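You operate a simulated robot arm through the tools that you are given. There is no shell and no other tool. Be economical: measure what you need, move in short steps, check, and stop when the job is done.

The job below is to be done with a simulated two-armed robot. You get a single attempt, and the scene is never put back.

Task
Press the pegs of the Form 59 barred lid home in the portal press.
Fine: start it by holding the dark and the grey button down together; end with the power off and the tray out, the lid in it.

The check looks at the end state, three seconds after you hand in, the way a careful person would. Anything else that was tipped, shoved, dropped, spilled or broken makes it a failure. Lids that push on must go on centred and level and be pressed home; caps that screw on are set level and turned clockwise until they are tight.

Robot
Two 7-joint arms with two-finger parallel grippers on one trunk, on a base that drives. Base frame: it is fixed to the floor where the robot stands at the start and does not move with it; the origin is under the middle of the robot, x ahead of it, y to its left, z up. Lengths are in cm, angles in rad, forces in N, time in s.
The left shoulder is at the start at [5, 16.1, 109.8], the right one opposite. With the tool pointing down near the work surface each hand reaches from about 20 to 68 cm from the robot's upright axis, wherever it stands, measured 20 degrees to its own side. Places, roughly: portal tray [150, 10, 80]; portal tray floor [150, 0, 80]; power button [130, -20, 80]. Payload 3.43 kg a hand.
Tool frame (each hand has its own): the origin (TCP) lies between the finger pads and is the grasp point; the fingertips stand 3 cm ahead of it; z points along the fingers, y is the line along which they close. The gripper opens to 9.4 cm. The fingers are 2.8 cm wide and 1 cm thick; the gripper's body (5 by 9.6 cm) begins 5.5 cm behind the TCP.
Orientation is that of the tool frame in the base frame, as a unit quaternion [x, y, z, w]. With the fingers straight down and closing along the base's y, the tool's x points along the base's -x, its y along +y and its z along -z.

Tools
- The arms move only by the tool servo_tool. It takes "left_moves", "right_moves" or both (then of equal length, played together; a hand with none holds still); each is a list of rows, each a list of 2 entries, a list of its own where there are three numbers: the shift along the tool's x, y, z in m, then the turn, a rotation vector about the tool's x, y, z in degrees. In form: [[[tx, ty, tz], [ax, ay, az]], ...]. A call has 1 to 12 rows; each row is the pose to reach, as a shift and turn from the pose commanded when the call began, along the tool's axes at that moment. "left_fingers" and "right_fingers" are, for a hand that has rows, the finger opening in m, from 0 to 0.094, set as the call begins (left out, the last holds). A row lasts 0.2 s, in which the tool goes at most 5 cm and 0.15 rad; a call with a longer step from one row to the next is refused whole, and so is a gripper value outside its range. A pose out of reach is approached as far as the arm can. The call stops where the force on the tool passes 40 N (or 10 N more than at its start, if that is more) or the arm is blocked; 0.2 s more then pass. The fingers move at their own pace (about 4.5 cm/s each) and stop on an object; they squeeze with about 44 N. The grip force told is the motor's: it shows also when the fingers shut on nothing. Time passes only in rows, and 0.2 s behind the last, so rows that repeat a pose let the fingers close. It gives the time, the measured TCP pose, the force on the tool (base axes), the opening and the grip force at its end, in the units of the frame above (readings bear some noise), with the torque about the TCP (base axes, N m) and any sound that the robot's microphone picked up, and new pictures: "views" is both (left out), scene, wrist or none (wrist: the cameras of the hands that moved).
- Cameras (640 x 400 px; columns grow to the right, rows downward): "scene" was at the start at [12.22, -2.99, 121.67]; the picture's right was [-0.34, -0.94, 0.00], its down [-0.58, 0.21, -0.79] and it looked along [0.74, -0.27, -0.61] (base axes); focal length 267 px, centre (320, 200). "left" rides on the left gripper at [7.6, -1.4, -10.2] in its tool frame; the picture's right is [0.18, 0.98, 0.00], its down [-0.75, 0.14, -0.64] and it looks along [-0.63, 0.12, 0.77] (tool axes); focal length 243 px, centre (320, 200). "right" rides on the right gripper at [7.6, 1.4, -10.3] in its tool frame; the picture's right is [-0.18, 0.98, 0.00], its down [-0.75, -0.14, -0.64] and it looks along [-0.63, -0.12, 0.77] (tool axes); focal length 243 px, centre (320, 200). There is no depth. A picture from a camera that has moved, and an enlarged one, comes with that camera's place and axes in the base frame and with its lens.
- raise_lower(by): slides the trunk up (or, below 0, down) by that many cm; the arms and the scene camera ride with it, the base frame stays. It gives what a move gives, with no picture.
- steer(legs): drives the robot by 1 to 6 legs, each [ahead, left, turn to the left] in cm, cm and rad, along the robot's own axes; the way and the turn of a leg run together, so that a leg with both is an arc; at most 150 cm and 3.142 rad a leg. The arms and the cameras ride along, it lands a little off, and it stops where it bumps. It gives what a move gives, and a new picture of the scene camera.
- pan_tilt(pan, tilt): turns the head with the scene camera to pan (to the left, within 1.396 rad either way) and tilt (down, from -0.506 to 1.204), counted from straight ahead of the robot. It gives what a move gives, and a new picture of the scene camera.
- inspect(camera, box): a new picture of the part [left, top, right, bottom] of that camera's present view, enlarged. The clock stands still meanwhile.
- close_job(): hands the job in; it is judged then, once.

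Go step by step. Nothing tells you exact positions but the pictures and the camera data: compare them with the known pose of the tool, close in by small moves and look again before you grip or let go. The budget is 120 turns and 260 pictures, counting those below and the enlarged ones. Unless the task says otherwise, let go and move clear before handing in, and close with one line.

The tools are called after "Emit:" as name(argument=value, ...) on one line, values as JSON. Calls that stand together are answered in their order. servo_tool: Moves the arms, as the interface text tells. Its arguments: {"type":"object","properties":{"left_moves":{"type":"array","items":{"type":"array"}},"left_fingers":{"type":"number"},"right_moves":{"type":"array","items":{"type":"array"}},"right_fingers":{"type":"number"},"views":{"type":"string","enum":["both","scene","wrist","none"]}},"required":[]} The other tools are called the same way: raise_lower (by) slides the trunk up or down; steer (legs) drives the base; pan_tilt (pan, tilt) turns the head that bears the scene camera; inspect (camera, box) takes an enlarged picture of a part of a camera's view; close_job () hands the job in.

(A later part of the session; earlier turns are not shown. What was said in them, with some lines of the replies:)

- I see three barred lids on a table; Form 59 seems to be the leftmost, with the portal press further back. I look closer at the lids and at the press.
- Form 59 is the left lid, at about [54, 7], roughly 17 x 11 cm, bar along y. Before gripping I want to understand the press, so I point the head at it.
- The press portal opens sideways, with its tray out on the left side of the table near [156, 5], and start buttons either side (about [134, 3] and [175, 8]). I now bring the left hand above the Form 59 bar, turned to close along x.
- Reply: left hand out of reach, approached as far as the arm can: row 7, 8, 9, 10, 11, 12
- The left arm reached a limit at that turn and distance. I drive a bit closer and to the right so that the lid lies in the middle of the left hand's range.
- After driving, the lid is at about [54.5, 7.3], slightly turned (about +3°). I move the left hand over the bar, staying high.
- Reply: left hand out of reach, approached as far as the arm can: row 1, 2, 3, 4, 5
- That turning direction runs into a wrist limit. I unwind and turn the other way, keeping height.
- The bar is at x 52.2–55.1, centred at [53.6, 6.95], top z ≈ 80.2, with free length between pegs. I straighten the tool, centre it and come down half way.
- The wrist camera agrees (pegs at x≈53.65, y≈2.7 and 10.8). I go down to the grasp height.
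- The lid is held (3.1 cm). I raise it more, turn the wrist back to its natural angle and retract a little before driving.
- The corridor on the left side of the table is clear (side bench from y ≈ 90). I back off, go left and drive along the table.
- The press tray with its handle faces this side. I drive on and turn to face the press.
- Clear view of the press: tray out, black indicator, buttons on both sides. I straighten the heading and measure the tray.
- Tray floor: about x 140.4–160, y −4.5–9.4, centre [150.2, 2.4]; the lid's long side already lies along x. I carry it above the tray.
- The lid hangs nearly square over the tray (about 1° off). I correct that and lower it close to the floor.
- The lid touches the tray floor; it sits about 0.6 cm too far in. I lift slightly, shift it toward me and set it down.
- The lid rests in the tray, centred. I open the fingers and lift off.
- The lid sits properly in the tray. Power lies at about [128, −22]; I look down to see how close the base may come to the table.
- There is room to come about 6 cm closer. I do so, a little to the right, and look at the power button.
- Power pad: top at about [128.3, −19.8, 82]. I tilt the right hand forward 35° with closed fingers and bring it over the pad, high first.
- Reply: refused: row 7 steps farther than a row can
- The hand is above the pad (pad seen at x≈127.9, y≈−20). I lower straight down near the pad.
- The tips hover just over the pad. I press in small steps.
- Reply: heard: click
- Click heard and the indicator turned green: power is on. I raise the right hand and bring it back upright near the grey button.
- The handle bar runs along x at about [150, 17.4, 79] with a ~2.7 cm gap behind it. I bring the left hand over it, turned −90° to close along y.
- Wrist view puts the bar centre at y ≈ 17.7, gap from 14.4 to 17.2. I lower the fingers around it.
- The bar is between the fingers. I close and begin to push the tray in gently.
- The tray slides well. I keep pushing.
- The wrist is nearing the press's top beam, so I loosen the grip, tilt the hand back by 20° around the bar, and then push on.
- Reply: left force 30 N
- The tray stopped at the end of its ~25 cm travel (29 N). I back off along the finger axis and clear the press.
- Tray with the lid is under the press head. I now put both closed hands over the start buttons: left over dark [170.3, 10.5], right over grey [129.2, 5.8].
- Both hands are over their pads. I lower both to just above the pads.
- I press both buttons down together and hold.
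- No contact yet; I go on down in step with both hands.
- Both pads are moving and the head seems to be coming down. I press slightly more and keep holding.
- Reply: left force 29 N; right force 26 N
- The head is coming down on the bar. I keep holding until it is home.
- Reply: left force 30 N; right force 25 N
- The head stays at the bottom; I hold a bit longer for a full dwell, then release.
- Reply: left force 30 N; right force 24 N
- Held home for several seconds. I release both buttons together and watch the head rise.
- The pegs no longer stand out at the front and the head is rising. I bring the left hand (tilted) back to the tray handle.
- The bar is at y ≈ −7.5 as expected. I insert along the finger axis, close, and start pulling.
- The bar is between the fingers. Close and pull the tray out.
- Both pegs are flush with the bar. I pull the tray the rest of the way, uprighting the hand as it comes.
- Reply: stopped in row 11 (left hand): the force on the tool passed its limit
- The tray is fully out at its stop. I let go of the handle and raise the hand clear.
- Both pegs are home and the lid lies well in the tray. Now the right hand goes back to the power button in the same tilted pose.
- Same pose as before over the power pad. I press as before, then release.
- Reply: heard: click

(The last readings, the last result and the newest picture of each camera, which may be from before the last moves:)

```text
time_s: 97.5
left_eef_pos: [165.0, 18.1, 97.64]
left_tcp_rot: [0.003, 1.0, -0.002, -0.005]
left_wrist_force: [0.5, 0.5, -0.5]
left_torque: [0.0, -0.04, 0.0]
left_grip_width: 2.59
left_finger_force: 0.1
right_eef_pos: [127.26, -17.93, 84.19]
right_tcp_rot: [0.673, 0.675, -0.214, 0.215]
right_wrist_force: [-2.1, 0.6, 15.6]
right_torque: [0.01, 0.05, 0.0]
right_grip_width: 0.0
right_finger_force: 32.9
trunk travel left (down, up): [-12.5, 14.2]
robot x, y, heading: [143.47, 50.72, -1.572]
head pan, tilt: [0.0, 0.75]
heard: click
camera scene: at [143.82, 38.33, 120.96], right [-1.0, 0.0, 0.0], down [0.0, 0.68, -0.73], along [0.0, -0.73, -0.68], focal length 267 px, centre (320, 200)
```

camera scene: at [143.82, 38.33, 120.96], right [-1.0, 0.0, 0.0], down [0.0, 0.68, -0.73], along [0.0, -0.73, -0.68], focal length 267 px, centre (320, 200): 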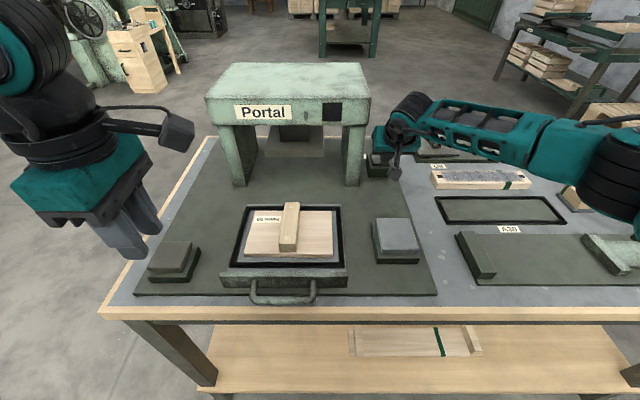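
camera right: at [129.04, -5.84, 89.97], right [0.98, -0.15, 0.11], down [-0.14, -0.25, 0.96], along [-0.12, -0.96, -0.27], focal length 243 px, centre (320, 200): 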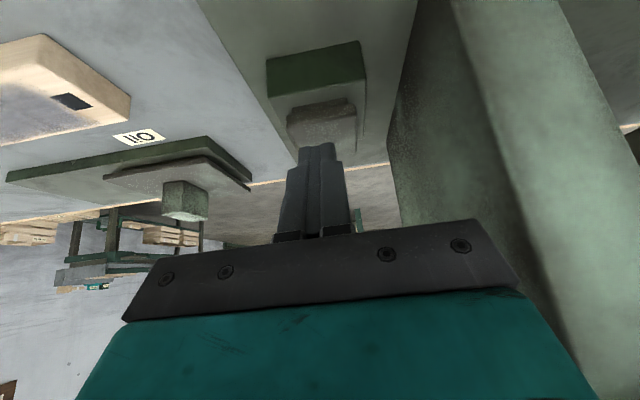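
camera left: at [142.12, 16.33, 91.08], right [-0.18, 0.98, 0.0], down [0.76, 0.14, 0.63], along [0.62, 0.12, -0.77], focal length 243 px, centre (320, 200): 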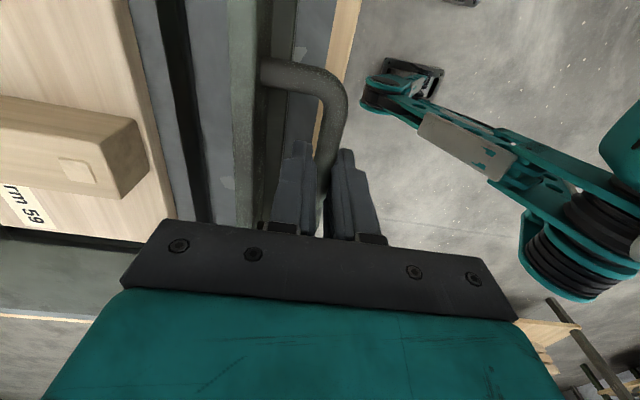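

The indicator went dark: power is off. I withdraw the right hand and check the final state.

Emit:
servo_tool(right_moves=[[[-0.023, 0, -0.0328], [0, 0, 0]], [[-0.0459, 0, -0.0655], [0, 0, 0]], [[-0.0689, 0, -0.0983], [0, 0, 0]], [[-0.0443, 0, -0.1155], [0, 5, 0]], [[-0.0197, 0, -0.1327], [0, 10, 0]], [[0.0049, 0, -0.1499], [0, 15, 0]], [[0.0295, 0, -0.1671], [0, 20, 0]], [[0.0541, 0, -0.1843], [0, 25, 0]], [[0.0787, 0, -0.2015], [0, 30, 0]], [[0.1033, 0, -0.2187], [0, 35, 0]]], views="scene")

Emit:
inspect(camera="scene", box=[180, 50, 460, 310])

```text
time_s: 99.8
left_eef_pos: [165.03, 18.0, 97.55]
left_tcp_rot: [0.003, 1.0, -0.002, -0.005]
left_wrist_force: [-0.4, 0.0, -0.4]
left_torque: [0.01, -0.02, -0.01]
left_grip_width: 2.59
left_finger_force: 0.0
right_eef_pos: [127.36, 2.86, 95.88]
right_tcp_rot: [0.706, 0.708, 0.0, 0.0]
right_wrist_force: [0.2, 0.4, -0.2]
right_torque: [0.02, -0.03, 0.02]
right_grip_width: 0.0
right_finger_force: 33.3
trunk travel left (down, up): [-12.5, 14.2]
robot x, y, heading: [143.33, 50.25, -1.569]
head pan, tilt: [0.0, 0.75]
camera scene: at [143.8, 38.17, 120.91], right [-1.0, 0.0, 0.0], down [0.0, 0.68, -0.73], along [0.0, -0.73, -0.68], focal length 267 px, centre (320, 200)
```

scene: 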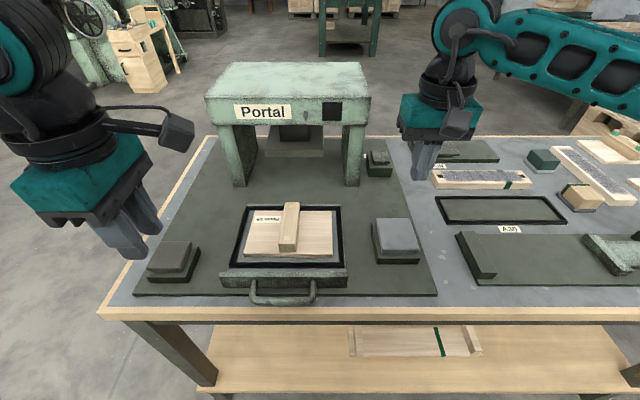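

```text
1.54 times, centred on (320, 180) of scene
camera zoom: at [143.8, 38.17, 120.91], right [-1.0, 0.0, 0.0], down [0.0, 0.68, -0.73], along [0.0, -0.73, -0.68], focal length 410 px, centre (320, 231)
```

zoom: 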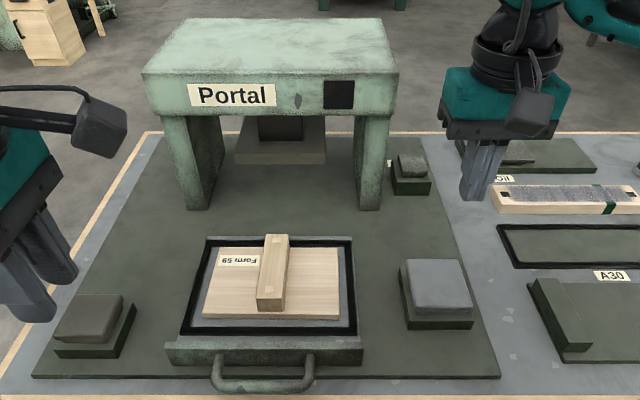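

The indicator is dark, the tray is out with the Form 59 lid in it, both pegs are flush, and both hands are clear. I hand in.

Emit:
close_job()

```text
The job is handed in.
```

I pressed the Form 59 lid's two pegs flush with its bar, switched the power off, and pulled the tray back out with the lid in it. I started the press by holding the dark and grey buttons down together. The job is handed in; I don't have the check's result.
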